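You operate a simulated robot arm through the tools that you are given. There is no shell and no other tool. Be economical: measure what you need, move in short steps, check, and stop when the job is done.

Carry out the task below with a simulated robot arm. There is one attempt and no reset: what you move stays moved.

Task
Oil the bright plate under the carriage of the small press.
Fine: use the teal brush and the oil box beside the press; slide the carriage in and lock it at N9 before you brush; then free it, draw it out, shut the box and put the brush back.
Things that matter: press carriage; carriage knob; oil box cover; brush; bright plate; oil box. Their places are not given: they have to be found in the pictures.

Only the result counts: the job must be done as asked and must still hold three seconds after the hand-in. Knocking over, shifting, dropping, spilling or breaking anything else fails it.

Robot
A 7-joint arm with a two-finger parallel gripper, fixed in place. Base frame: the origin is at the foot of the arm, x ahead of it, y to its left, z up; the work surface is at about z = 0. Lengths are in mm, angles in rad, forces in N, time in s.
With the tool pointing down near the work surface it reaches from about 240 to 620 mm from the base axis. Its first joint turns from -1.152 to 1.152 rad. Payload 2.6 kg.
The tool frame sits at the grasp point between the pads (the TCP): z along the fingers, y along the line on which they close. The tips reach 30 mm beyond it. Largest opening 94 mm; finger width 28, thickness 10; the body of the gripper, 50 by 96 mm, starts 55 mm behind the TCP.
Orientation is told as [roll, pitch, yaw] about the base's x, y, z axes, in that order, counted from this pose: with the fingers straight down and closing along the base's y, the tool's x points along the base's -x, its y along +y and its z along -z.

Tools
- The arm moves only by the tool apply_moves. Its argument "plan" is a list that holds one entry, the list of rows, each a list of 7 numbers: the shift along the tool's x, y, z in mm, then the turn, a rotation vector about the tool's x, y, z in rad, then the gripper command, from -1 (shut) to 1 (fully open), values between in proportion. In form: [[[x, y, z, ax, ay, az, jaw], ...]]. A call has 1 to 10 rows; each row is the pose to reach, as a shift and turn from the pose commanded when the call began, along the tool's axes at that moment. A row lasts 0.2 s, in which the tool goes at most 50 mm and 0.15 rad; a call with a longer step from one row to the next is refused whole, and so is a gripper value outside its range. A pose out of reach is approached as far as the arm can. The call stops where the force on the tool passes 90 N (or 10 N more than at its start, if that is more) or the arm is blocked; 0.2 s more then pass. Each finger travels about 72 mm/s and halts on what it meets, pressing with about 30 N; the grip force reading is that of the motor and also rises with nothing between the fingers. The clock runs only during rows and for 0.2 s after the last one: add rows that repeat a pose to give the fingers time. It gives the time, the measured TCP pose, the force on the tool (base axes), the opening and the grip force at its end, in the units of the frame above (readings bear some noise).
- Cameras (640 x 400 px; columns grow to the right, rows downward): "scene" is fixed at [22, 426.8, 554.5]; the picture's right is [-0.86, -0.50, 0.00], its down [-0.32, 0.55, -0.77] and it looks along [0.39, -0.66, -0.64] (base axes); focal length 334 px, centre (320, 200). "wrist" rides on the gripper at [-37, 0, -58] in the tool frame; the picture's right is [0.00, -1.00, 0.00], its down [0.97, 0.00, -0.24] and it looks along [0.24, 0.00, 0.97] (tool axes); focal length 218 px, centre (320, 200).
- camera(camera): a new picture of that camera. The clock stands still meanwhile.
- probe_pixels(camera, pixels): for up to 12 pixels [column, row] of the newest picture of that camera ("zoom" is the newest enlarged one), the place [x, y, z] in the base frame of the surface seen there, good to about 2 mm. The clock stands still meanwhile.
- close_up(camera, box): a new picture of the part [left, top, right, bottom] of that camera's present view, enlarged. The clock stands still meanwhile.
- sign_off(): hands the job in; it is judged then, once.

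Work in short steps. Measure before you move; look again where a grasp or a placing could have gone wrong, and mend it. You have 80 turns and 46 pictures in all, those below and enlarged ones among them. Open the gripper and draw the arm clear of the work before you hand the job in, unless the task says otherwise; then end with one line.

The tools are called after "Emit:" by a JSON object that holds its "api" and its "payload". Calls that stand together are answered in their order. apply_moves: Moves the arm, as the interface text tells. Its arguments: {"type":"object","properties":{"plan":{"type":"array"}},"required":["plan"]} The other tools are called the same way: camera (camera) takes a picture; probe_pixels (camera, pixels) gives the place of the surface under pixels of a picture; close_up (camera, box) takes an enlarged picture of a part of a camera's view; sign_off () hands the job in.

At the start:

```text
time_s: 0.0
eef_pos: [407.1, 25.8, 308.9]
ee_rot: [0.0, 0.001, 0.0]
wrist_force: [0.2, -0.1, 0.4]
width: 94.2
finger_force: 0.0
```

scene: 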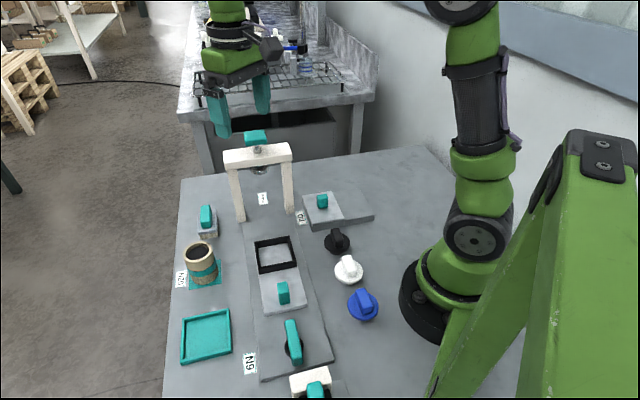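
wrist: 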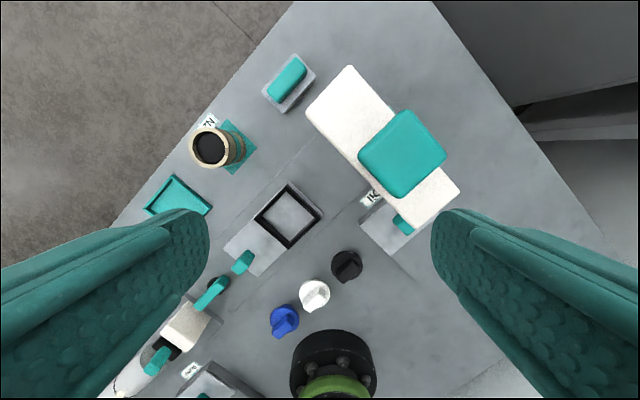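

The scene shows a white gantry near (258,165), a carriage with a black frame near (275,255), and labels at several spots. I'll enlarge these to read them.

Emit:
{"api": "close_up", "payload": {"camera": "scene", "box": [160, 230, 400, 400]}}

Emit:
{"api": "close_up", "payload": {"camera": "scene", "box": [160, 120, 400, 270]}}

Emit:
{"api": "close_up", "payload": {"camera": "wrist", "box": [80, 40, 480, 400]}}

```text
2.35 times, centred on (280, 315) of scene
```

zoom: 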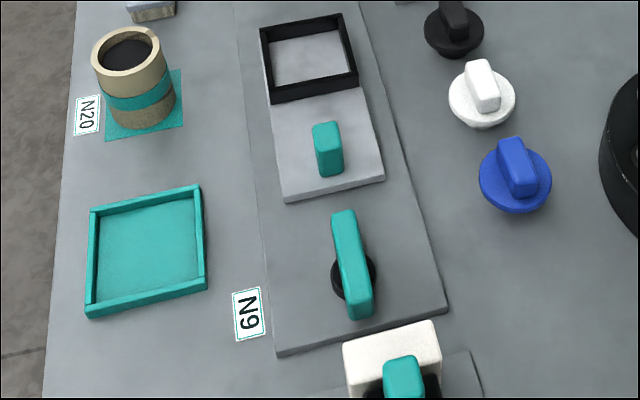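

```text
2.67 times, centred on (280, 195) of scene
```

zoom: 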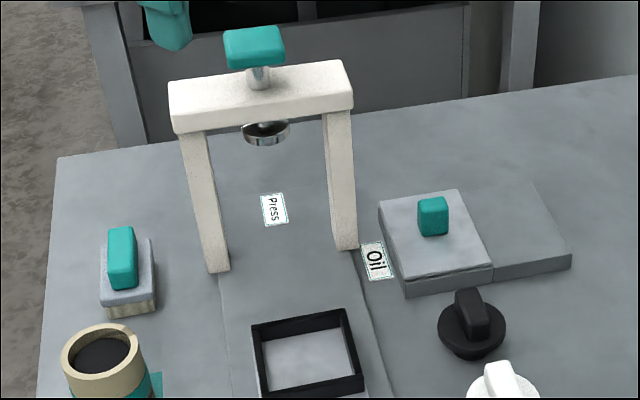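

```text
1.11 times, centred on (280, 220) of wrist
```

zoom: 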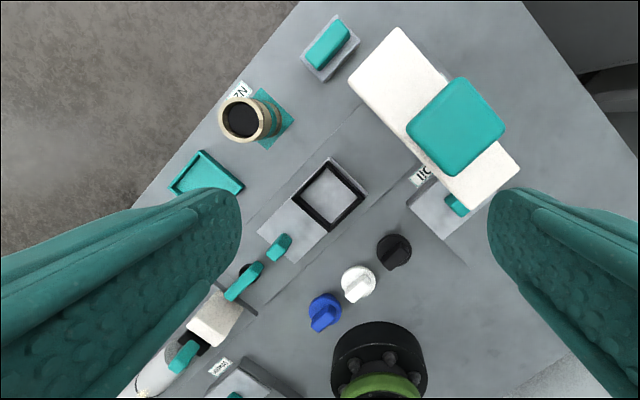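

I'll measure the main features in the scene picture to map the layout.

Emit:
{"api": "probe_pixels", "payload": {"camera": "scene", "pixels": [[207, 215], [208, 233], [200, 250], [205, 340], [275, 255], [283, 290], [293, 340], [316, 388], [322, 200], [355, 212], [258, 155], [262, 198]]}}

Emit:
{"api": "probe_pixels", "payload": {"camera": "scene", "pixels": [[337, 238], [348, 265], [363, 298], [250, 362], [257, 240], [293, 236], [265, 312], [306, 305], [260, 380], [333, 360], [238, 220], [290, 212]]}}

```text
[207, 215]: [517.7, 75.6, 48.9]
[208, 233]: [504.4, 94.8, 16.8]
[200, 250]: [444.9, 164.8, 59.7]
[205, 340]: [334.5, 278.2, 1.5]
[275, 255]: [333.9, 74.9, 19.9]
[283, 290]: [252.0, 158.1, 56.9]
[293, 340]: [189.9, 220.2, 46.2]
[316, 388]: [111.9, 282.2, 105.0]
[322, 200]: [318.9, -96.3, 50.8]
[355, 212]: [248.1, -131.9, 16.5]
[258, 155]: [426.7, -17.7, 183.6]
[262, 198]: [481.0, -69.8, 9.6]
```

```text
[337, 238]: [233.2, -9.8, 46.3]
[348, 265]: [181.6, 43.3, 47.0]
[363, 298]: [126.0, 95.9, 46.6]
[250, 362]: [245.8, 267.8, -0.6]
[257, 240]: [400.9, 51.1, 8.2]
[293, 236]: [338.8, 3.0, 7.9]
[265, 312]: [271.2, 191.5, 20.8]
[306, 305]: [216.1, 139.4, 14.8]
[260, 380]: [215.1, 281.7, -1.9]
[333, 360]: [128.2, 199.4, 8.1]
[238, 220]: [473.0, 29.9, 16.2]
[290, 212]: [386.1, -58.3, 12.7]
```

Layout is clear roughly: rail running from (190,220) toward the press at (430,-15). I'll move the wrist camera over the knob end to see what's there.

Emit:
{"api": "apply_moves", "payload": {"plan": [[[30, 35, -12, 0, 0, 0, 1], [60, 70, -25, 0, 0, 0, 1], [90, 105, -35, 0, 0, 0, 1], [107, 124, -40, 0, 0, 0, 1]]]}}

Emit:
{"api": "camera", "payload": {"camera": "wrist"}}

Emit:
{"api": "camera", "payload": {"camera": "scene"}}

```text
time_s: 1.0
eef_pos: [300.9, 149.6, 348.6]
ee_rot: [0.002, 0.0, 0.001]
wrist_force: [0.1, 0.2, 0.6]
width: 93.9
finger_force: 0.1
```

```text
40 pictures are left
```

wrist: 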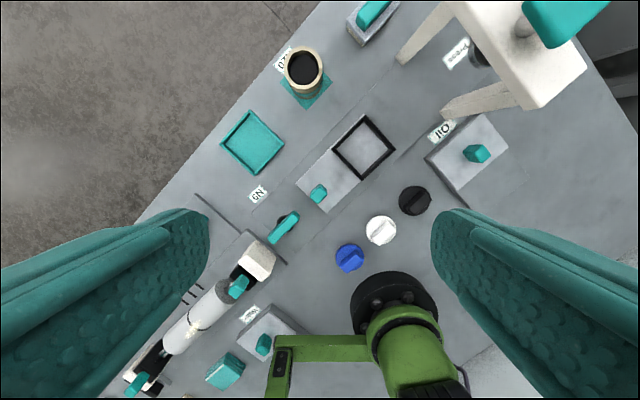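

```text
39 pictures are left
```

scene: 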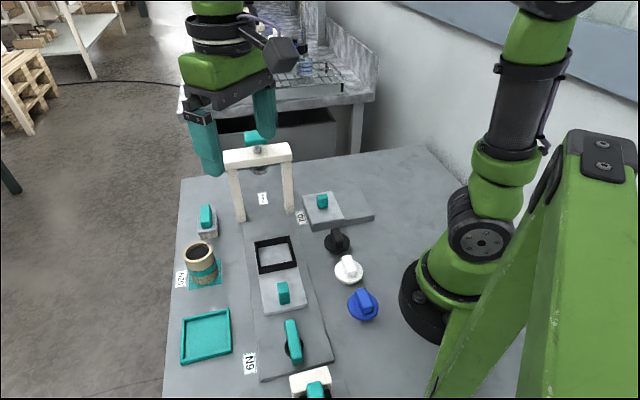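

The wrist picture shows a second machine (white cylinder, lower left) and another lidded box at (265,340) with a label. I enlarge to see these labels.

Emit:
{"api": "close_up", "payload": {"camera": "wrist", "box": [120, 200, 440, 400]}}

Emit:
{"api": "close_up", "payload": {"camera": "wrist", "box": [210, 0, 530, 200]}}

```text
2.00 times, centred on (280, 300) of wrist
```

zoom: 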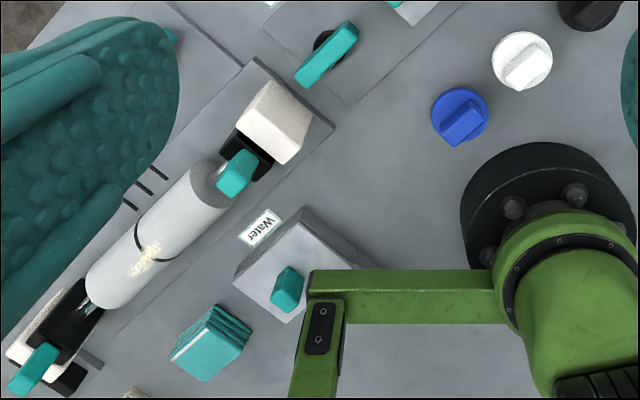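

```text
2.00 times, centred on (370, 100) of wrist
```

zoom: 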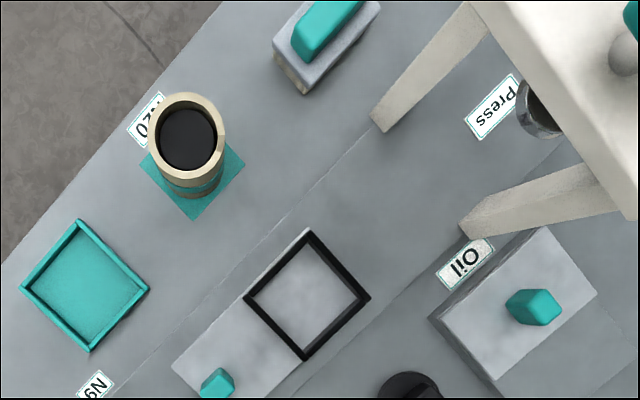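

The "Oil" box is beside the press, "Water" is another. I enlarge the brush candidate near (207,220) and the carriage in the scene view.

Emit:
{"api": "close_up", "payload": {"camera": "scene", "box": [170, 190, 250, 240]}}

Emit:
{"api": "probe_pixels", "payload": {"camera": "zoom", "pixels": [[260, 130], [330, 125], [265, 255], [345, 240], [250, 310], [380, 300], [260, 340], [380, 330], [250, 230], [360, 200], [235, 260], [370, 260]]}}

Emit:
{"api": "probe_pixels", "payload": {"camera": "wrist", "pixels": [[333, 150], [363, 116], [395, 150], [362, 181], [298, 183], [327, 211], [318, 194], [274, 238], [296, 216], [284, 227], [281, 217], [375, 148]]}}

```text
8.00 times, centred on (210, 215) of scene
```

zoom: 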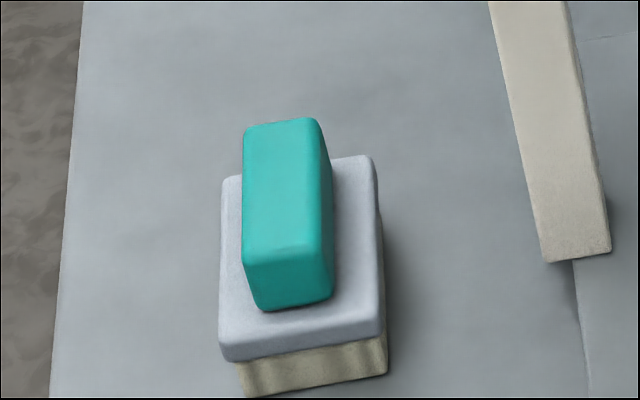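

```text
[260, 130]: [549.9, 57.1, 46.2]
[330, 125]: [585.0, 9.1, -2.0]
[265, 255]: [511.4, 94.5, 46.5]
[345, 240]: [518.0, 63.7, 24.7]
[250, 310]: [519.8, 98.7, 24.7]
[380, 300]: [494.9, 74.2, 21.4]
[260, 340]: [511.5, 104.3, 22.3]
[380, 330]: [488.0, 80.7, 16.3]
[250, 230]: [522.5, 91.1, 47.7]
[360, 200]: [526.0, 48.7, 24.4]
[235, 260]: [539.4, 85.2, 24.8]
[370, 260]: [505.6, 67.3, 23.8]
```

```text
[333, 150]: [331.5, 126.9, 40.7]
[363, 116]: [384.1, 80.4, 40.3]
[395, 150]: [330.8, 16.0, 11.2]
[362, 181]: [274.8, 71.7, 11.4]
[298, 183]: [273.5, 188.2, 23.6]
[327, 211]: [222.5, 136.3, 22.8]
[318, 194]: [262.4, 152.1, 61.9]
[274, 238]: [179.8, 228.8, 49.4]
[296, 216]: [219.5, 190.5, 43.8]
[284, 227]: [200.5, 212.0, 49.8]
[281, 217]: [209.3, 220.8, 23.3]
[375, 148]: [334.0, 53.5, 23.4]
```

In rail coordinates (u along the rail toward the press, v across), everything lines up at v≈290: knob u≈-8, carriage u≈60–215, press u≈314. I turn the gripper −45° and lower it above the carriage handle at (258,152) for a better look.

Emit:
{"api": "apply_moves", "payload": {"plan": [[[7, 0, 25, 0, 0, 0.131, 1], [14, 0, 50, 0, 0, 0.262, 1], [21, 1, 75, 0, 0, 0.393, 1], [28, 1, 100, 0, 0, 0.524, 1], [36, 2, 125, 0, 0, 0.655, 1], [43, 2, 149, 0, 0, 0.785, 1], [43, 2, 149, 0, 0, 0.785, 1]]]}}

Emit:
{"api": "camera", "payload": {"camera": "wrist"}}

```text
time_s: 2.6
eef_pos: [258.7, 152.8, 200.4]
ee_rot: [0.001, 0.0, -0.785]
wrist_force: [0.2, -0.1, 1.7]
width: 94.2
finger_force: 0.1
```

```text
35 pictures are left
```

wrist: 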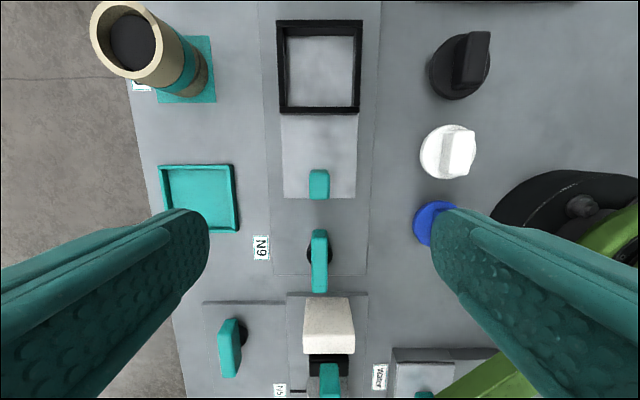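

The view is now rail-aligned: handle at (319,184), knob lever at (319,260) lying along the rail with N9 to its side. I measure the handle and knob extents.

Emit:
{"api": "probe_pixels", "payload": {"camera": "wrist", "pixels": [[319, 177], [319, 192], [312, 184], [327, 184], [319, 234], [319, 250], [312, 245], [326, 245], [319, 286], [309, 253], [331, 253], [302, 190]]}}

Emit:
{"api": "close_up", "payload": {"camera": "wrist", "box": [220, 160, 380, 300]}}

```text
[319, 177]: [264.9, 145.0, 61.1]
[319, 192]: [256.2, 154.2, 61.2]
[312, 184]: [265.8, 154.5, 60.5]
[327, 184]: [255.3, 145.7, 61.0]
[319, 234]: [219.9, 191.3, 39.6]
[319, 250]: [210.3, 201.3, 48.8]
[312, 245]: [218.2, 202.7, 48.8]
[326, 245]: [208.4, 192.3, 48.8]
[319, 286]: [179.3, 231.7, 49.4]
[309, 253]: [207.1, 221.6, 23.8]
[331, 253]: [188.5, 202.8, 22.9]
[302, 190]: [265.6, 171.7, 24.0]
```

```text
2.86 times, centred on (300, 230) of wrist
```

zoom: 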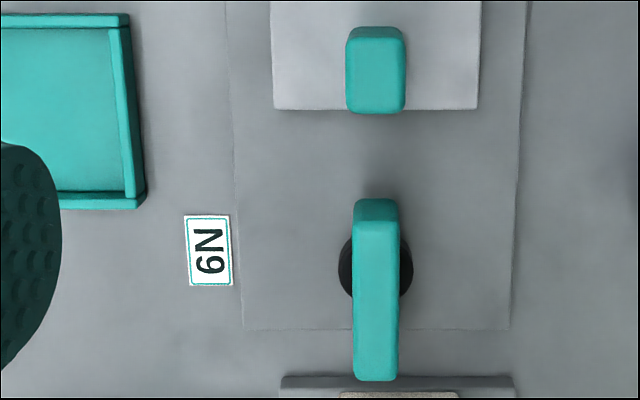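

Handle centre ≈ u 78, v 290, top z 61, about 14–18 wide. I descend over it to z≈57 and grip.

Emit:
{"api": "apply_moves", "payload": {"plan": [[[-3, -1, 45, 0, 0, 0, 0], [-3, -1, 90, 0, 0, 0, 0], [-3, -1, 125, 0, 0, 0, 0], [-3, -1, 142, 0, 0, 0, 0], [-3, -1, 142, 0, 0, 0, -1], [-3, -1, 142, 0, 0, 0, -1], [-3, -1, 142, 0, 0, 0, -1]]]}}

```text
time_s: 4.2
eef_pos: [260.3, 149.0, 58.4]
ee_rot: [0.003, -0.002, -0.781]
wrist_force: [16.5, 15.9, -24.3]
width: 24.1
finger_force: 44.7
```

Gripped at 24 mm with some sideways load. I check again and push a small step of 10 mm along the rail.

Emit:
{"api": "apply_moves", "payload": {"plan": [[[0, 0, 0, 0, 0, 0, -1], [-5, 0, 0, 0, 0, 0, -1], [-10, 0, 0, 0, 0, 0, -1]]]}}

Emit:
{"api": "camera", "payload": {"camera": "wrist"}}

```text
time_s: 5.0
eef_pos: [266.6, 142.9, 58.9]
ee_rot: [0.005, -0.002, -0.78]
wrist_force: [20.5, 22.5, -31.4]
width: 24.3
finger_force: 44.7
```

```text
33 pictures are left
```

wrist: 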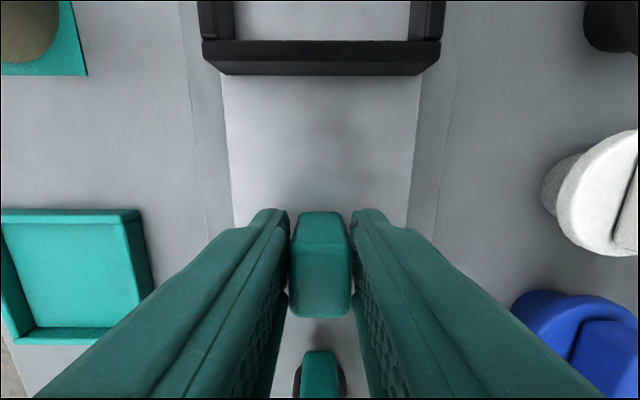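

The carriage follows (frame moves with the handle). Readings suggest I'm pressing slightly down and to +v; I correct by ~1 mm and push 60 mm further.

Emit:
{"api": "apply_moves", "payload": {"plan": [[[0, -1, -1, 0, 0, 0, -1], [-10, -1, -1, 0, 0, 0, -1], [-20, -1, -1, 0, 0, 0, -1], [-30, -1, -1, 0, 0, 0, -1], [-40, -1, -1, 0, 0, 0, -1], [-50, -1, -1, 0, 0, 0, -1], [-60, -1, -1, 0, 0, 0, -1]]]}}

Emit:
{"api": "camera", "payload": {"camera": "scene"}}

```text
time_s: 6.6
eef_pos: [310.8, 99.0, 60.5]
ee_rot: [0.011, -0.005, -0.781]
wrist_force: [24.9, 26.6, -11.4]
width: 24.2
finger_force: 45.2
```

```text
32 pictures are left
```

scene: 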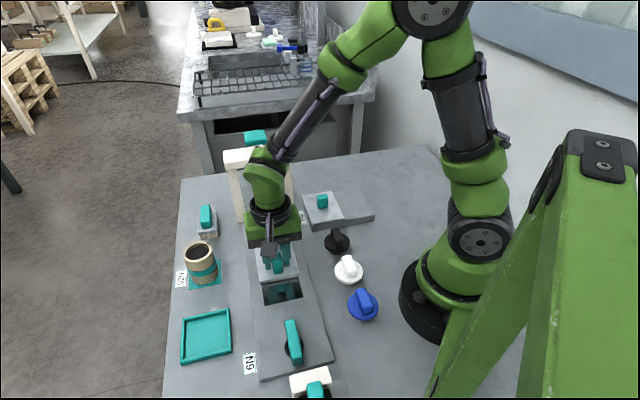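

The mirror-like bright plate is coming into view at (282,290). I continue pushing another 60 mm, testing a +1 mm v correction.

Emit:
{"api": "apply_moves", "payload": {"plan": [[[0, 2, 0, 0, 0, 0, -1], [-10, 2, 0, 0, 0, 0, -1], [-20, 2, 0, 0, 0, 0, -1], [-30, 2, 0, 0, 0, 0, -1]]]}}

```text
time_s: 7.6
eef_pos: [332.6, 78.1, 61.3]
ee_rot: [0.003, -0.002, -0.785]
wrist_force: [4.8, 6.7, 31.0]
width: 24.4
finger_force: 44.8
```

Lateral load fell. u is now ≈180; I continue pushing in 10 mm steps toward the end stop.

Emit:
{"api": "apply_moves", "payload": {"plan": [[[-10, 0, 0, 0, 0, 0, -1], [-20, 0, 0, 0, 0, 0, -1], [-30, 0, 0, 0, 0, 0, -1], [-30, 0, 0, 0, 0, 0, -1]]]}}

Emit:
{"api": "close_up", "payload": {"camera": "scene", "box": [180, 140, 380, 380]}}

```text
time_s: 8.6
eef_pos: [353.5, 57.5, 61.0]
ee_rot: [0.003, -0.001, -0.785]
wrist_force: [1.8, 0.5, 34.2]
width: 24.3
finger_force: 45.2
```

```text
1.67 times, centred on (280, 260) of scene
```

zoom: 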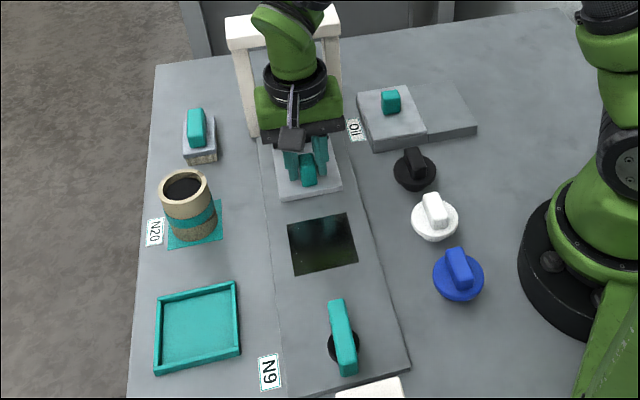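

Bright plate is fully exposed. Frame centre should be ≈ u 311 with the ram at ≈314; I push gently to find the end stop.

Emit:
{"api": "apply_moves", "payload": {"plan": [[[-3, 0, 0, 0, 0, 0, -1], [-6, 0, 0, 0, 0, 0, -1], [-9, 0, 0, 0, 0, 0, -1], [-9, 0, 0, 0, 0, 0, -1]]]}}

```text
time_s: 9.6
eef_pos: [358.3, 52.2, 58.4]
ee_rot: [0.001, -0.001, -0.781]
wrist_force: [5.7, 7.3, 19.5]
width: 24.2
finger_force: 45.0
```

Still no resistance along u; continue a bit.

Emit:
{"api": "apply_moves", "payload": {"plan": [[[-3, 0, 0, 0, 0, 0, -1], [-6, 0, 0, 0, 0, 0, -1], [-9, 0, 0, 0, 0, 0, -1], [-9, 0, 0, 0, 0, 0, -1]]]}}

Emit:
{"api": "camera", "payload": {"camera": "wrist"}}

```text
time_s: 10.6
eef_pos: [366.7, 44.7, 60.0]
ee_rot: [0.002, 0.0, -0.784]
wrist_force: [7.0, 6.7, 17.3]
width: 24.0
finger_force: 45.2
```

```text
30 pictures are left
```

wrist: 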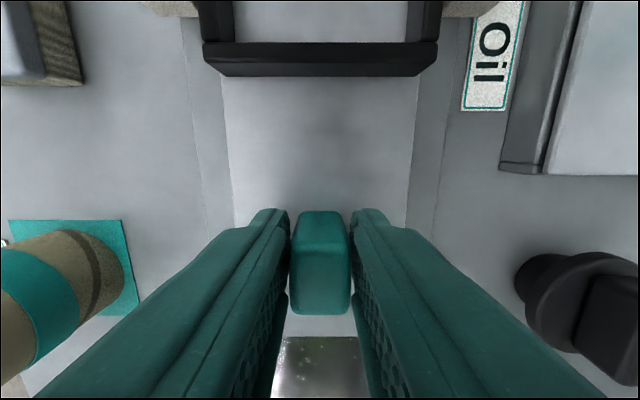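

No stop yet at u≈228. I keep going in small steps, watching the force.

Emit:
{"api": "apply_moves", "payload": {"plan": [[[-3, 0, 0, 0, 0, 0, -1], [-6, 0, 0, 0, 0, 0, -1], [-9, 0, 0, 0, 0, 0, -1], [-12, 0, 0, 0, 0, 0, -1], [-12, 0, 0, 0, 0, 0, -1]]]}}

Emit:
{"api": "close_up", "payload": {"camera": "scene", "box": [180, 120, 380, 320]}}

```text
time_s: 11.8
eef_pos: [370.2, 39.8, 57.7]
ee_rot: [-0.002, 0.01, -0.78]
wrist_force: [-19.4, 28.8, -6.0]
width: 24.6
finger_force: 45.1
```

```text
2.00 times, centred on (280, 220) of scene
```

zoom: 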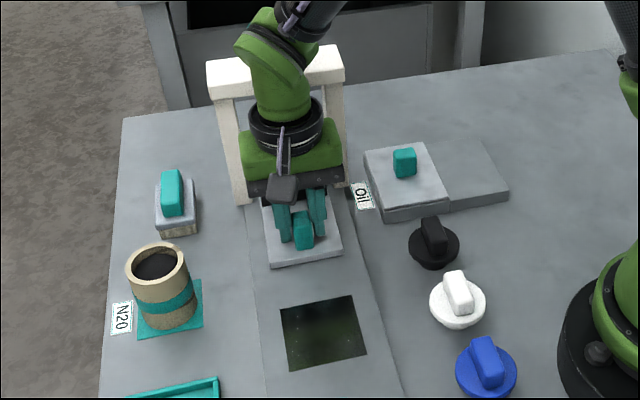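

Stop reached (≈34 N back along u at u≈233). I release, rise and check the carriage stays and where things sit.

Emit:
{"api": "apply_moves", "payload": {"plan": [[[6, 0, 0, 0, 0, 0, -1], [6, 0, 0, 0, 0, 0, 0], [6, 0, 0, 0, 0, 0, 0], [6, 0, -30, 0, 0, 0, 0], [30, 0, -75, 0, 0, 0, 0], [75, 0, -110, 0, 0, 0, 0], [120, 0, -120, 0, 0, 0, 0], [165, 0, -120, 0, 0, 0, 0], [210, 0, -120, 0, 0, 0, 0], [240, 0, -120, 0, 0, 0, 0]]]}}

Emit:
{"api": "camera", "payload": {"camera": "wrist"}}

Emit:
{"api": "camera", "payload": {"camera": "scene"}}

```text
refused: row 5 steps farther than a row can; nothing moved
```

```text
28 pictures are left
```

wrist: 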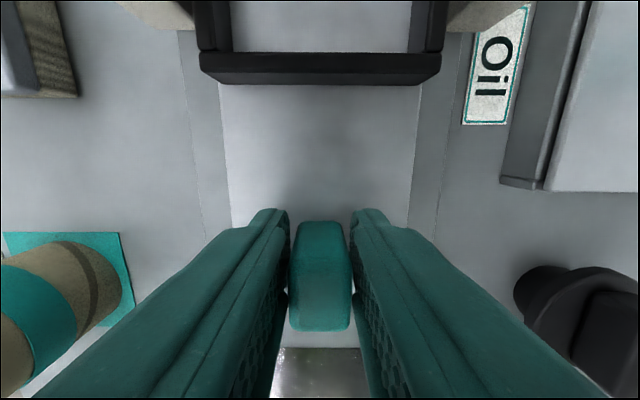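

```text
27 pictures are left
```

scene: 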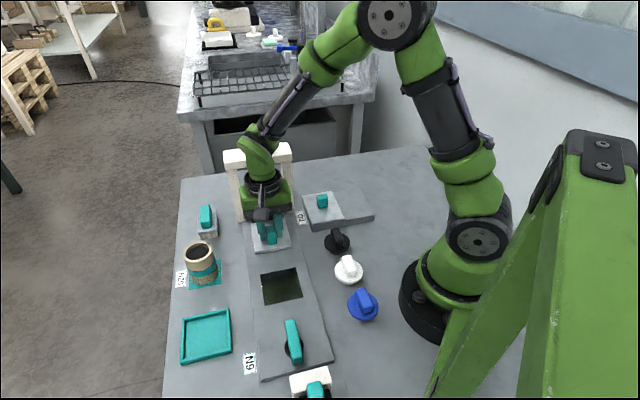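

The plan was refused for a too-long step; I redo it with shorter ones.

Emit:
{"api": "apply_moves", "payload": {"plan": [[[6, 0, 0, 0, 0, 0, -1], [6, 0, 0, 0, 0, 0, 0], [6, 0, 0, 0, 0, 0, 0], [6, 0, -40, 0, 0, 0, 0], [25, 0, -80, 0, 0, 0, 0], [55, 0, -110, 0, 0, 0, 0], [100, 0, -120, 0, 0, 0, 0], [145, 0, -120, 0, 0, 0, 0], [190, 0, -120, 0, 0, 0, 0], [230, 0, -120, 0, 0, 0, 0]]]}}

Emit:
{"api": "camera", "payload": {"camera": "wrist"}}

```text
time_s: 14.0
eef_pos: [208.3, 196.5, 178.2]
ee_rot: [0.0, 0.001, -0.785]
wrist_force: [-0.8, 1.0, 0.0]
width: 47.0
finger_force: 0.0
```

```text
26 pictures are left
```

wrist: 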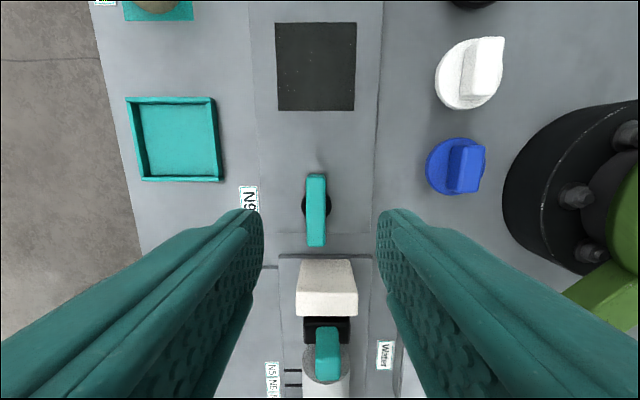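

Bright plate at (316,66), knob lever at (316,210). I measure the knob, plate corners and the white block nearby.

Emit:
{"api": "probe_pixels", "payload": {"camera": "wrist", "pixels": [[316, 180], [316, 242], [308, 210], [324, 210], [304, 203], [330, 203], [328, 266], [277, 25], [355, 25], [278, 108], [354, 108], [249, 197]]}}

```text
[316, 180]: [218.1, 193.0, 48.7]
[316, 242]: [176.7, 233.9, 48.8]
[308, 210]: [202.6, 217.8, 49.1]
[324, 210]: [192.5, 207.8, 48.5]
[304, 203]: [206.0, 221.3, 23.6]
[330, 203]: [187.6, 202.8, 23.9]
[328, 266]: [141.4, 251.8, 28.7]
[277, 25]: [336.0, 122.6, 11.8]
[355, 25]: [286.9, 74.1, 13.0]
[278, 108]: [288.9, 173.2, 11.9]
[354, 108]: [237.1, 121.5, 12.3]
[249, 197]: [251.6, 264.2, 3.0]
```

Knob axis ≈ u −11, v 290. Bright plate spans u 82–151, v 254–326, z 12. I descend over the lever and grip it at z≈58.

Emit:
{"api": "apply_moves", "payload": {"plan": [[[19.3, 3.9, 40, 0, 0, 0, 0], [19.3, 3.9, 80, 0, 0, 0, 0], [19.3, 3.9, 110, 0, 0, 0, 0], [19.3, 3.9, 120, 0, 0, 0, 0], [19.3, 3.9, 120, 0, 0, 0, -1], [19.3, 3.9, 120, 0, 0, 0, -1], [19.3, 3.9, 120, 0, 0, 0, -1]]]}}

```text
time_s: 15.6
eef_pos: [198.0, 212.7, 58.3]
ee_rot: [-0.009, -0.002, -0.786]
wrist_force: [-17.5, -16.8, 2.4]
width: 18.1
finger_force: 44.7
```

Gripped the lever at 18 mm. I start turning counter-clockwise (carriage-side end toward N9) by 0.4 rad to feel for resistance.

Emit:
{"api": "apply_moves", "payload": {"plan": [[[0, -1, 0, 0, 0, 0, -1], [0, -1, 0, 0, 0, -0.13, -1], [0, -1, 0, 0, 0, -0.26, -1], [0, -1, 0, 0, 0, -0.4, -1]]]}}

Emit:
{"api": "camera", "payload": {"camera": "wrist"}}

```text
time_s: 16.6
eef_pos: [200.1, 214.2, 57.9]
ee_rot: [-0.004, -0.001, -0.385]
wrist_force: [-7.5, -19.3, 8.6]
width: 17.9
finger_force: 44.8
```

```text
25 pictures are left
```

wrist: 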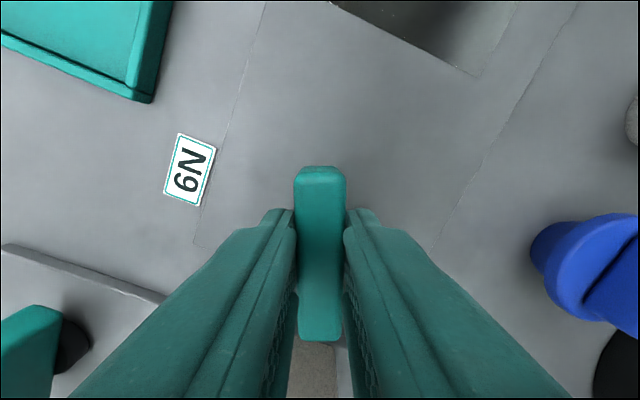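

The knob turns freely. I continue counter-clockwise to 90° in total, with a small recentre.

Emit:
{"api": "apply_moves", "payload": {"plan": [[[0, -1.3, 0, 0, 0, -0.13, -1], [0, -1.3, 0, 0, 0, -0.26, -1], [0, -1.3, 0, 0, 0, -0.39, -1], [0, -1.3, 0, 0, 0, -0.52, -1], [0, -1.3, 0, 0, 0, -0.65, -1], [0, -1.3, 0, 0, 0, -0.78, -1], [0, -1.3, 0, 0, 0, -0.91, -1], [0, -1.3, 0, 0, 0, -1.04, -1], [0, -1.3, 0, 0, 0, -1.17, -1], [0, -1.3, 0, 0, 0, -1.17, -1]]]}}

Emit:
{"api": "camera", "payload": {"camera": "wrist"}}

```text
time_s: 18.8
eef_pos: [197.8, 218.9, 59.3]
ee_rot: [0.006, -0.01, 0.793]
wrist_force: [-14.2, 54.3, -17.7]
width: 17.8
finger_force: 45.1
```

```text
24 pictures are left
```

wrist: 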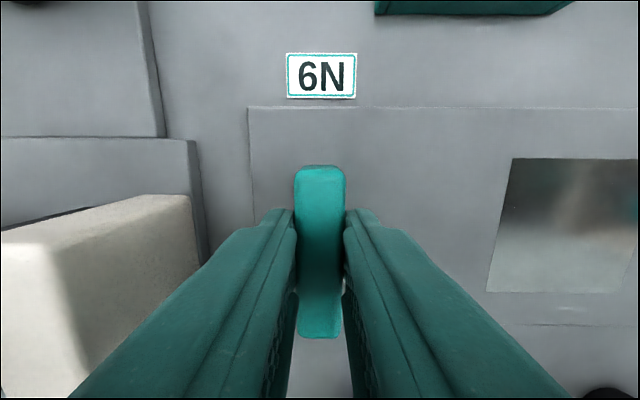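

The lever now points squarely at the N9 label. I release, rise, and check it from above.

Emit:
{"api": "apply_moves", "payload": {"plan": [[[0, 0, 0, 0, 0, 0, -0.2], [0, 0, 0, 0, 0, 0, -0.2], [0, 0, -40, 0, 0, 0, -0.2], [0, 0, -85, 0, 0, 0, 0], [0, 0, -130, 0, 0, 0, 0]]]}}

Emit:
{"api": "camera", "payload": {"camera": "scene"}}

Emit:
{"api": "close_up", "payload": {"camera": "scene", "box": [180, 130, 400, 380]}}

```text
time_s: 20.0
eef_pos: [196.3, 211.4, 186.9]
ee_rot: [0.002, 0.0, 0.786]
wrist_force: [-0.9, 0.1, -0.3]
width: 46.8
finger_force: 0.0
```

```text
23 pictures are left
```

scene: 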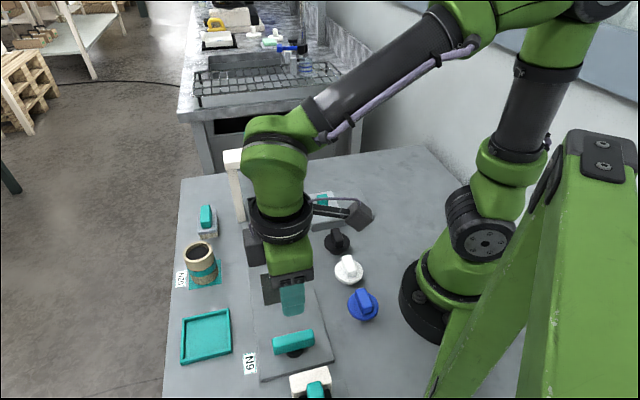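

```text
1.60 times, centred on (290, 255) of scene
```

zoom: 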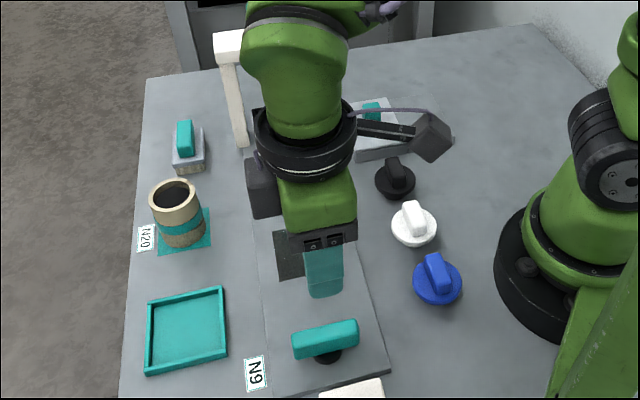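

Lever is across the rail at N9. Now I go to the oil box, turning the tool back to −45°, to look from above.

Emit:
{"api": "apply_moves", "payload": {"plan": [[[5, -5, -30, 0, 0, 0.145, 0], [25, -35, -40, 0, 0, 0.29, 0], [50, -70, -40, 0, 0, 0.435, 0], [75, -105, -40, 0, 0, 0.58, 0], [95, -140, -40, 0, 0, 0.725, 0], [115, -175, -40, 0, 0, 0.87, 0], [131, -210, -40, 0, 0, 1.015, 0], [131, -245, -40, 0, 0, 1.16, 0], [131, -275, -40, 0, 0, 1.305, 0], [131, -296, -40, 0, 0, 1.45, 0]]]}}

Emit:
{"api": "apply_moves", "payload": {"plan": [[[0, 0, 0, 0, 0, 0.121, 0], [0, 0, 0, 0, 0, 0.121, 0]]]}}

Emit:
{"api": "camera", "payload": {"camera": "wrist"}}

```text
time_s: 22.2
eef_pos: [315.2, -90.0, 229.0]
ee_rot: [0.001, 0.001, -0.666]
wrist_force: [-0.1, -0.6, -0.2]
width: 47.2
finger_force: 0.1
```

```text
time_s: 22.8
eef_pos: [315.5, -89.3, 229.2]
ee_rot: [0.001, -0.002, -0.787]
wrist_force: [-0.2, 0.3, -0.6]
width: 46.8
finger_force: 0.1
```

```text
21 pictures are left
```

wrist: 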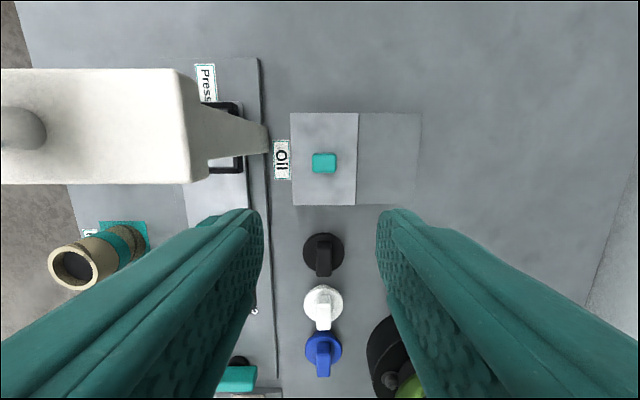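

The box shows a cover with teal knob at (324,162) and a lower shelf to its right (−v side), so the cover should slide that way. I measure.

Emit:
{"api": "probe_pixels", "payload": {"camera": "wrist", "pixels": [[324, 157], [324, 168], [315, 162], [333, 162], [295, 118], [354, 118], [296, 200], [354, 200], [364, 120], [416, 120], [386, 160], [410, 198]]}}

Emit:
{"api": "close_up", "payload": {"camera": "wrist", "box": [260, 90, 440, 220]}}

```text
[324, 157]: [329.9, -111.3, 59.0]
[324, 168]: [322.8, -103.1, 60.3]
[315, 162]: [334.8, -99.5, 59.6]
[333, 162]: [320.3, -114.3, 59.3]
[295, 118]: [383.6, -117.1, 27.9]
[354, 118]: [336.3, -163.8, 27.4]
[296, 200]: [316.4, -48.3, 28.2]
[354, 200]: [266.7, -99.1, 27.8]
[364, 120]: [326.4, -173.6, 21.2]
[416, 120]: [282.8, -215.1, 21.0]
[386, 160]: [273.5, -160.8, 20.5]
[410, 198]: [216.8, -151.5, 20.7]
```

```text
3.08 times, centred on (350, 155) of wrist
```

zoom: 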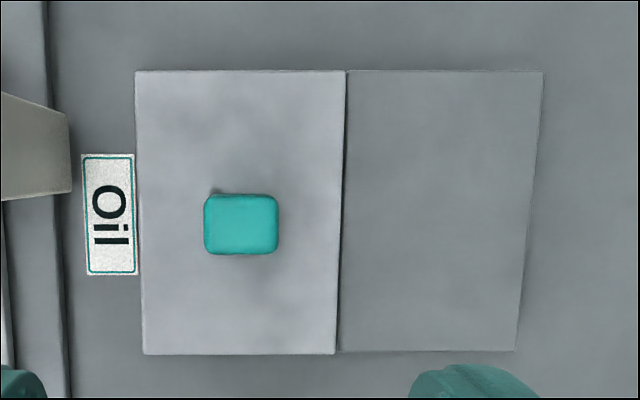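

Cover: u 257–355, v 119–190, top z 28; its knob centre u≈306.5, v≈156, top z 60. I descend on the knob and grip across v.

Emit:
{"api": "apply_moves", "payload": {"plan": [[[-20.3, -3.9, 45, 0, 0, 0, 0], [-20.3, -3.9, 90, 0, 0, 0, 0], [-20.3, -3.9, 135, 0, 0, 0, 0], [-20.3, -3.9, 160, 0, 0, 0, 0], [-20.3, -3.9, 170, 0, 0, 0, 0], [-20.3, -3.9, 170, 0, 0, 0, -1], [-20.3, -3.9, 170, 0, 0, 0, -1], [-20.3, -3.9, 170, 0, 0, 0, -1]]]}}

```text
time_s: 24.6
eef_pos: [327.0, -106.5, 60.4]
ee_rot: [-0.002, 0.002, -0.786]
wrist_force: [-4.3, -4.7, -6.0]
width: 30.0
finger_force: 45.2
```

Gripped (30 mm wide). I slide it toward −v by 20 mm first.

Emit:
{"api": "apply_moves", "payload": {"plan": [[[0, -7, 0, 0, 0, 0, -1], [0, -14, 0, 0, 0, 0, -1], [0, -20, 0, 0, 0, 0, -1]]]}}

Emit:
{"api": "camera", "payload": {"camera": "wrist"}}

```text
time_s: 25.4
eef_pos: [312.6, -119.5, 59.9]
ee_rot: [0.001, -0.001, -0.786]
wrist_force: [-10.5, 12.1, 28.4]
width: 30.2
finger_force: 44.5
```

```text
19 pictures are left
```

wrist: 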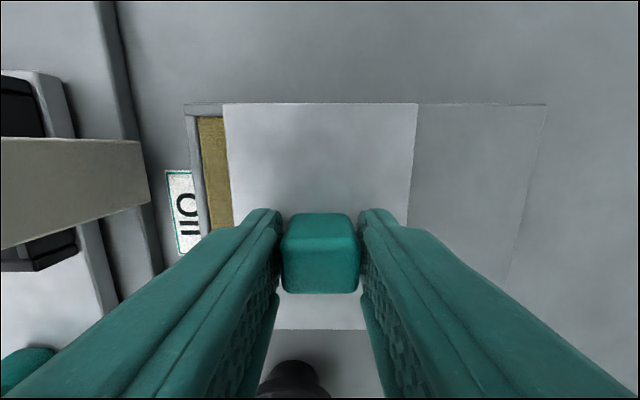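

It slides open and oil shows at (215,170). I continue ~52 mm to fully open.

Emit:
{"api": "apply_moves", "payload": {"plan": [[[0.7, -10, 0, 0, 0, 0, -1], [0.7, -20, 0, 0, 0, 0, -1], [0.7, -30, 0, 0, 0, 0, -1], [0.7, -40, 0, 0, 0, 0, -1], [0.7, -46, 0, 0, 0, 0, -1], [0.7, -50, 0, 0, 0, 0, -1], [0.7, -53, 0, 0, 0, 0, -1]]]}}

Emit:
{"api": "camera", "payload": {"camera": "wrist"}}

```text
time_s: 27.0
eef_pos: [275.2, -157.1, 59.9]
ee_rot: [0.001, -0.004, -0.785]
wrist_force: [2.8, -1.3, 3.3]
width: 30.0
finger_force: 44.6
```

```text
18 pictures are left
```

wrist: 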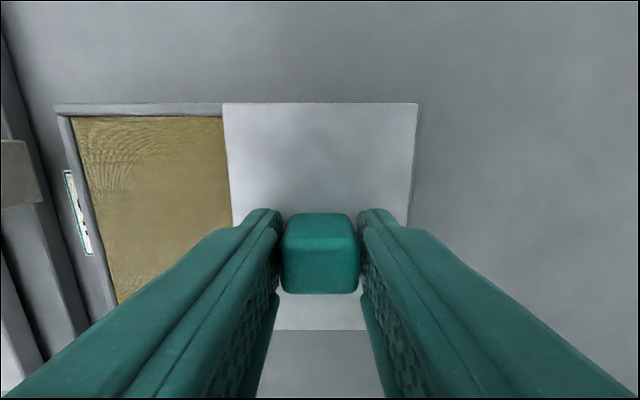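

The box is fully open (72 mm travel). I release, rise, and travel in front of the press (u≈230) toward the brush.

Emit:
{"api": "apply_moves", "payload": {"plan": [[[0, 0, 0, 0, 0, 0, 0.2], [0, 0, 0, 0, 0, 0, 0.2], [0, 0, -45, 0, 0, 0, 0.2], [10, 0, -90, 0, 0, 0, 0.2], [35, 10, -130, 0, 0, 0, 0.2], [65, 35, -160, 0, 0, 0, 0.2], [80, 75, -170, 0, 0, 0, 0.2], [80, 120, -170, 0, 0, 0, 0.2], [80, 165, -170, 0, 0, 0, 0.2], [80, 210, -170, 0, 0, 0, 0.2]]]}}

Emit:
{"api": "apply_moves", "payload": {"plan": [[[0, 45, 0, 0, 0, 0, 0.2], [0, 90, 0, 0, 0, 0, 0.2], [-20, 125, 0, 0, 0, 0, 0.2], [-50, 130, 0, 0, 0, 0, 0.2], [-80, 130, 0, 0, 0, 0, 0.2]]]}}

Emit:
{"api": "camera", "payload": {"camera": "wrist"}}

```text
time_s: 29.2
eef_pos: [365.9, 49.4, 229.2]
ee_rot: [0.001, -0.001, -0.786]
wrist_force: [-0.2, -0.1, 0.8]
width: 56.4
finger_force: 0.0
```

```text
time_s: 30.4
eef_pos: [514.8, 82.6, 230.2]
ee_rot: [0.0, -0.001, -0.784]
wrist_force: [-0.1, -0.1, 0.2]
width: 56.4
finger_force: 0.1
```

```text
17 pictures are left
```

wrist: 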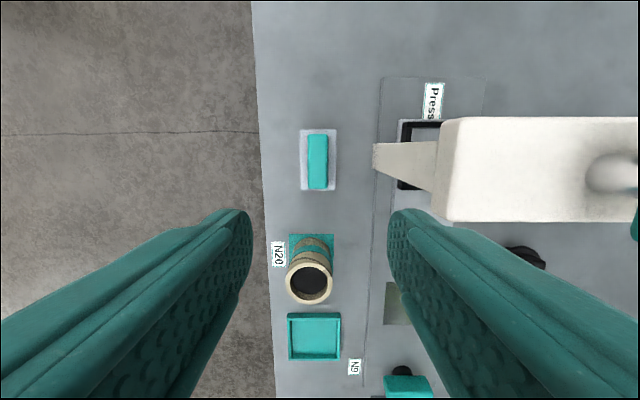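

Brush at (318,160) is seen from above. I measure its handle, block and nearby gantry edges.

Emit:
{"api": "probe_pixels", "payload": {"camera": "wrist", "pixels": [[318, 137], [318, 186], [309, 160], [327, 160], [302, 133], [335, 133], [303, 188], [335, 188], [442, 130], [442, 215], [378, 155], [318, 192]]}}

Emit:
{"api": "close_up", "payload": {"camera": "wrist", "box": [270, 110, 390, 210]}}

```text
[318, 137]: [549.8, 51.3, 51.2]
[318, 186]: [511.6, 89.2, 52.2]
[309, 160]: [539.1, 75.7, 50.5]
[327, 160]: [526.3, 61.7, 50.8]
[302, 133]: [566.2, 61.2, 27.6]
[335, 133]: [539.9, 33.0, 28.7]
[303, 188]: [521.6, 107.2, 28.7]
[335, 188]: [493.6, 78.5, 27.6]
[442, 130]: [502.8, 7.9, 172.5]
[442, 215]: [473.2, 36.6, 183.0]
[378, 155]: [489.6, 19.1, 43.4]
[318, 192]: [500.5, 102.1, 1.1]
```

```text
4.00 times, centred on (330, 160) of wrist
```

zoom: 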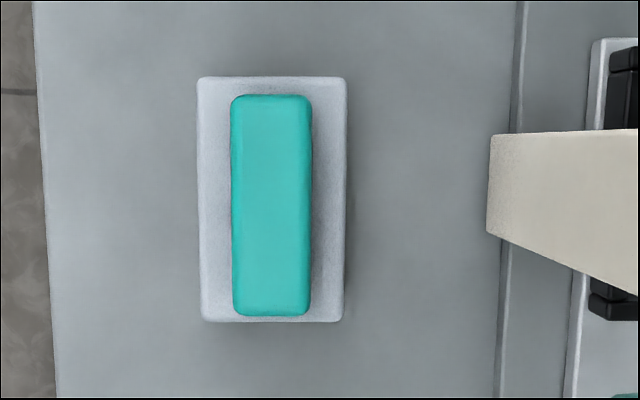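

Brush centre u≈325.5, v≈425, handle top z≈50, block top ≈27. I descend to z≈59 with fingers clear of the block and grip.

Emit:
{"api": "apply_moves", "payload": {"plan": [[[-20, 2.6, 45, 0, 0, 0, 0.2], [-20, 2.6, 90, 0, 0, 0, 0.2], [-20, 2.6, 130, 0, 0, 0, 0.2], [-20, 2.6, 160, 0, 0, 0, 0.2], [-20, 2.6, 171, 0, 0, 0, 0.2], [-20, 2.6, 171, 0, 0, 0, 0.2]]]}}

Emit:
{"api": "camera", "payload": {"camera": "wrist"}}

```text
time_s: 31.8
eef_pos: [529.9, 70.4, 59.6]
ee_rot: [0.001, 0.0, -0.786]
wrist_force: [0.0, 1.1, 0.7]
width: 56.7
finger_force: 0.0
```

```text
15 pictures are left
```

wrist: 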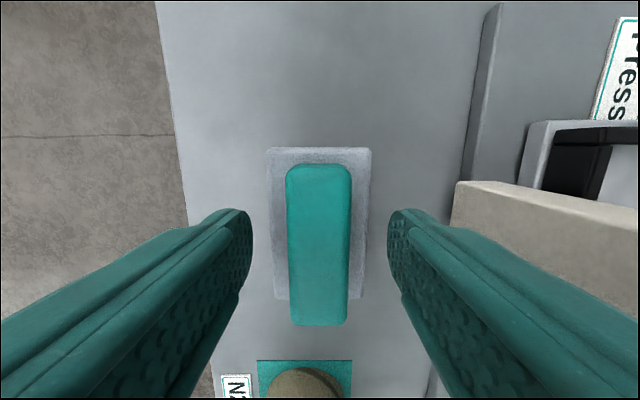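

Well centred (handle between columns 287–351, fingers 250/388). I grip and lift, recording place pose (529.9, 70.4, 59.6).

Emit:
{"api": "apply_moves", "payload": {"plan": [[[0, 0, 0, 0, 0, 0, -1], [0, 0, 0, 0, 0, 0, -1], [0, 0, 0, 0, 0, 0, -1], [0, 0, 0, 0, 0, 0, -1], [0, 0, -15, 0, 0, 0, -1], [0, 0, -40, 0, 0, 0, -1]]]}}

Emit:
{"api": "camera", "payload": {"camera": "wrist"}}

```text
time_s: 33.2
eef_pos: [530.2, 72.0, 99.3]
ee_rot: [0.0, -0.002, -0.785]
wrist_force: [-0.6, 0.2, -0.9]
width: 21.2
finger_force: 30.0
```

```text
14 pictures are left
```

wrist: 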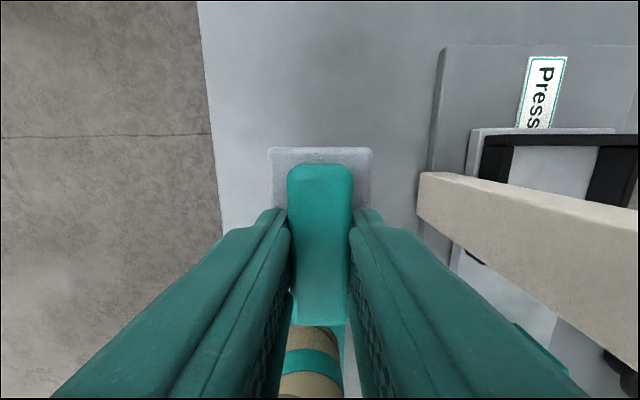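

Brush is held. I lift over and carry it in front of the press to above the oil box (u≈306, v≈154).

Emit:
{"api": "apply_moves", "payload": {"plan": [[[0, 0, -45, 0, 0, 0, -1], [0, 0, -90, 0, 0, 0, -1], [0, 0, -130, 0, 0, 0, -1], [35, 0, -135, 0, 0, 0, -1], [70, -10, -135, 0, 0, 0, -1], [98, -45, -135, 0, 0, 0, -1], [98, -90, -135, 0, 0, 0, -1], [98, -135, -135, 0, 0, 0, -1], [98, -180, -135, 0, 0, 0, -1], [98, -225, -135, 0, 0, 0, -1]]]}}

Emit:
{"api": "apply_moves", "payload": {"plan": [[[0, -40, 0, 0, 0, 0, -1], [-20, -47, 0, 0, 0, 0, -1], [-50, -47, 20, 0, 0, 0, -1], [-80, -47, 50, 0, 0, 0, -1], [-80, -47, 80, 0, 0, 0, -1], [-80, -47, 80, 0, 0, 0, -1]]]}}

Emit:
{"api": "camera", "payload": {"camera": "wrist"}}

```text
time_s: 35.4
eef_pos: [303.0, -18.7, 233.5]
ee_rot: [0.001, 0.0, -0.784]
wrist_force: [-0.9, 0.7, -0.9]
width: 21.1
finger_force: 30.2
```

```text
time_s: 36.8
eef_pos: [324.9, -108.0, 153.2]
ee_rot: [0.001, 0.001, -0.785]
wrist_force: [0.1, -0.8, 0.1]
width: 21.1
finger_force: 29.8
```

```text
13 pictures are left
```

wrist: 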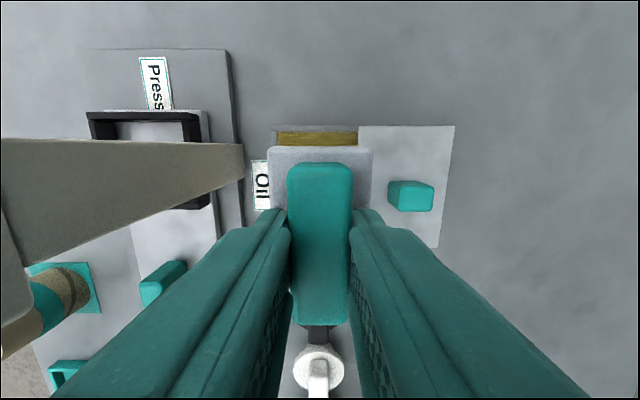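

Emit:
{"api": "probe_pixels", "payload": {"camera": "wrist", "pixels": [[310, 141], [340, 141], [310, 130], [272, 137], [280, 137], [356, 140], [362, 130], [450, 130], [408, 190], [290, 155]]}}

```text
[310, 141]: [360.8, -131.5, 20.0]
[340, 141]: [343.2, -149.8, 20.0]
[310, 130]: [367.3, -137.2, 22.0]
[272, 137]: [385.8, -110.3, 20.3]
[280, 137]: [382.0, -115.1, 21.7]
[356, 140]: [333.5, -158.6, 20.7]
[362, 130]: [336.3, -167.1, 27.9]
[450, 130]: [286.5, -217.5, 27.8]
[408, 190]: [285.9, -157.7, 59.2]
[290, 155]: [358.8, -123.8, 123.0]
```

Oil surface reads z≈20; brush bottom is ≈59.6 below the TCP. Brush is centred over the opening, so I lower to about bottom z≈14 and watch the force.

Emit:
{"api": "apply_moves", "payload": {"plan": [[[0, 1.5, 40, 0, 0, 0, -1], [0, 1.5, 65, 0, 0, 0, -1], [0, 1.5, 72, 0, 0, 0, -1], [0, 1.5, 76, 0, 0, 0, -1], [0, 1.5, 79, 0, 0, 0, -1], [0, 1.5, 79, 0, 0, 0, -1]]]}}

```text
time_s: 38.2
eef_pos: [327.2, -106.8, 76.6]
ee_rot: [0.005, -0.004, -0.788]
wrist_force: [-17.2, 5.6, 60.5]
width: 21.5
finger_force: 29.8
```

Contact: 60 N at bottom z≈17, so the oil bed is there. I ease off, dwell lightly, then lift and look at the brush.

Emit:
{"api": "apply_moves", "payload": {"plan": [[[0, 0, -2, 0, 0, 0, -1], [0, 0, -2, 0, 0, 0, -1], [0, 0, -2, 0, 0, 0, -1]]]}}

Emit:
{"api": "apply_moves", "payload": {"plan": [[[0, 0, -30, 0, 0, 0, -1], [0, 0, -75, 0, 0, 0, -1], [0, 0, -75, 0, 0, 0, -1]]]}}

Emit:
{"api": "camera", "payload": {"camera": "wrist"}}

```text
time_s: 39.0
eef_pos: [328.1, -107.4, 75.6]
ee_rot: [0.003, -0.003, -0.782]
wrist_force: [3.4, 2.9, 25.9]
width: 21.3
finger_force: 30.6
```

```text
time_s: 39.8
eef_pos: [326.2, -106.4, 149.9]
ee_rot: [0.001, 0.002, -0.785]
wrist_force: [0.0, -0.1, -0.3]
width: 21.1
finger_force: 30.5
```

```text
12 pictures are left
```

wrist: 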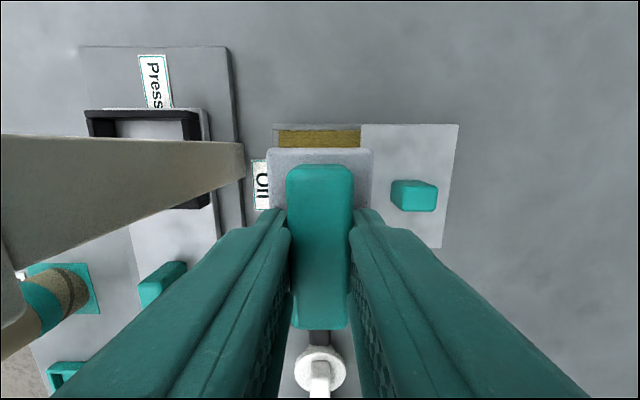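

Brush holds oil contact done. I carry it to above the bright plate's near edge (u≈113, v≈270) and lower to just above contact.

Emit:
{"api": "apply_moves", "payload": {"plan": [[[40, 0, -10, 0, 0, 0, -1], [80, 20, -10, 0, 0, 0, -1], [115, 45, -10, 0, 0, 0, -1], [150, 75, -10, 0, 0, 0, -1], [180, 100, -10, 0, 0, 0, -1], [193, 116, 0, 0, 0, 0, -1], [193, 116, 40, 0, 0, 0, -1], [193, 116, 65, 0, 0, 0, -1], [193, 116, 73, 0, 0, 0, -1]]]}}

Emit:
{"api": "apply_moves", "payload": {"plan": [[[0, 0, 2, 0, 0, 0, -1], [0, 0, 4, 0, 0, 0, -1], [0, 0, 6, 0, 0, 0, -1]]]}}

```text
time_s: 41.8
eef_pos: [274.7, 112.8, 78.7]
ee_rot: [0.002, 0.0, -0.785]
wrist_force: [-0.5, -0.4, -0.9]
width: 21.2
finger_force: 29.7
```

```text
time_s: 42.6
eef_pos: [273.8, 111.1, 72.2]
ee_rot: [0.001, 0.001, -0.785]
wrist_force: [0.1, 0.0, -1.6]
width: 21.2
finger_force: 30.2
```

No contact yet at z 72; lower by 1.5 mm steps.

Emit:
{"api": "apply_moves", "payload": {"plan": [[[0, 0, 1.5, 0, 0, 0, -1], [0, 0, 3, 0, 0, 0, -1], [0, 0, 3, 0, 0, 0, -1]]]}}

```text
time_s: 43.4
eef_pos: [272.5, 111.8, 69.9]
ee_rot: [0.001, 0.001, -0.786]
wrist_force: [1.0, 0.0, -0.8]
width: 20.9
finger_force: 29.8
```

Emit:
{"api": "apply_moves", "payload": {"plan": [[[0, 0, 1.5, 0, 0, 0, -1], [0, 0, 3, 0, 0, 0, -1], [0, 0, 3, 0, 0, 0, -1]]]}}

```text
time_s: 44.2
eef_pos: [272.2, 111.7, 67.3]
ee_rot: [0.002, 0.0, -0.785]
wrist_force: [-7.0, -1.8, 22.2]
width: 21.3
finger_force: 30.2
```

Contact at ≈22 N. I stroke across v (+37) and back with a small u offset to cover the whole plate.

Emit:
{"api": "apply_moves", "payload": {"plan": [[[0, -1, 0, 0, 0, 0, -1], [0, 9, 0, 0, 0, 0, -1], [0, 19, 0, 0, 0, 0, -1], [0, 29, 0, 0, 0, 0, -1], [0, 37, 0, 0, 0, 0, -1], [-5, 37, 0, 0, 0, 0, -1], [-5, 27, 0, 0, 0, 0, -1], [-5, 17, 0, 0, 0, 0, -1], [-5, 7, 0, 0, 0, 0, -1], [-5, -1, 0, 0, 0, 0, -1]]]}}

Emit:
{"api": "apply_moves", "payload": {"plan": [[[5, 0, 0, 0, 0, 0, -1], [5, 10, 0, 0, 0, 0, -1], [5, 20, 0, 0, 0, 0, -1], [5, 30, 0, 0, 0, 0, -1], [5, 38, 0, 0, 0, 0, -1], [5, 38, -10, 0, 0, 0, -1], [5, 38, -50, 0, 0, 0, -1], [-30, 60, -90, 0, 0, 0, -1], [-50, 80, -100, 0, 0, 0, -1]]]}}

Emit:
{"api": "close_up", "payload": {"camera": "scene", "box": [180, 130, 400, 380]}}

```text
time_s: 46.4
eef_pos: [274.9, 106.6, 66.6]
ee_rot: [-0.001, 0.0, -0.784]
wrist_force: [4.4, 3.1, 13.7]
width: 21.1
finger_force: 29.8
```

```text
refused: row 8 steps farther than a row can; nothing moved
```

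```text
1.60 times, centred on (290, 255) of scene
```

zoom: 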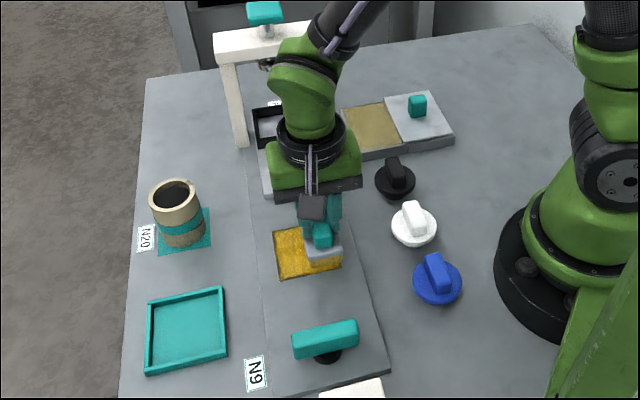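

The plate has turned golden with oil. One more pass at the other offset, then lift clear.

Emit:
{"api": "apply_moves", "payload": {"plan": [[[6, 0, 0, 0, 0, 0, -1], [6, 10, 0, 0, 0, 0, -1], [6, 20, 0, 0, 0, 0, -1], [6, 30, 0, 0, 0, 0, -1], [6, 39, 0, 0, 0, 0, -1], [6, 39, -12, 0, 0, 0, -1], [6, 39, -55, 0, 0, 0, -1], [6, 39, -100, 0, 0, 0, -1], [-10, 60, -135, 0, 0, 0, -1], [-40, 90, -160, 0, 0, 0, -1]]]}}

Emit:
{"api": "close_up", "payload": {"camera": "scene", "box": [180, 130, 400, 380]}}

```text
time_s: 48.6
eef_pos: [366.2, 143.6, 227.9]
ee_rot: [0.0, 0.001, -0.786]
wrist_force: [0.6, -0.4, -0.6]
width: 21.2
finger_force: 29.9
```

```text
1.60 times, centred on (290, 255) of scene
```

zoom: 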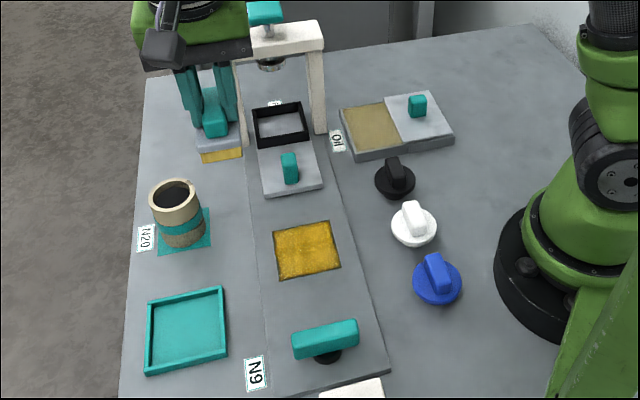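

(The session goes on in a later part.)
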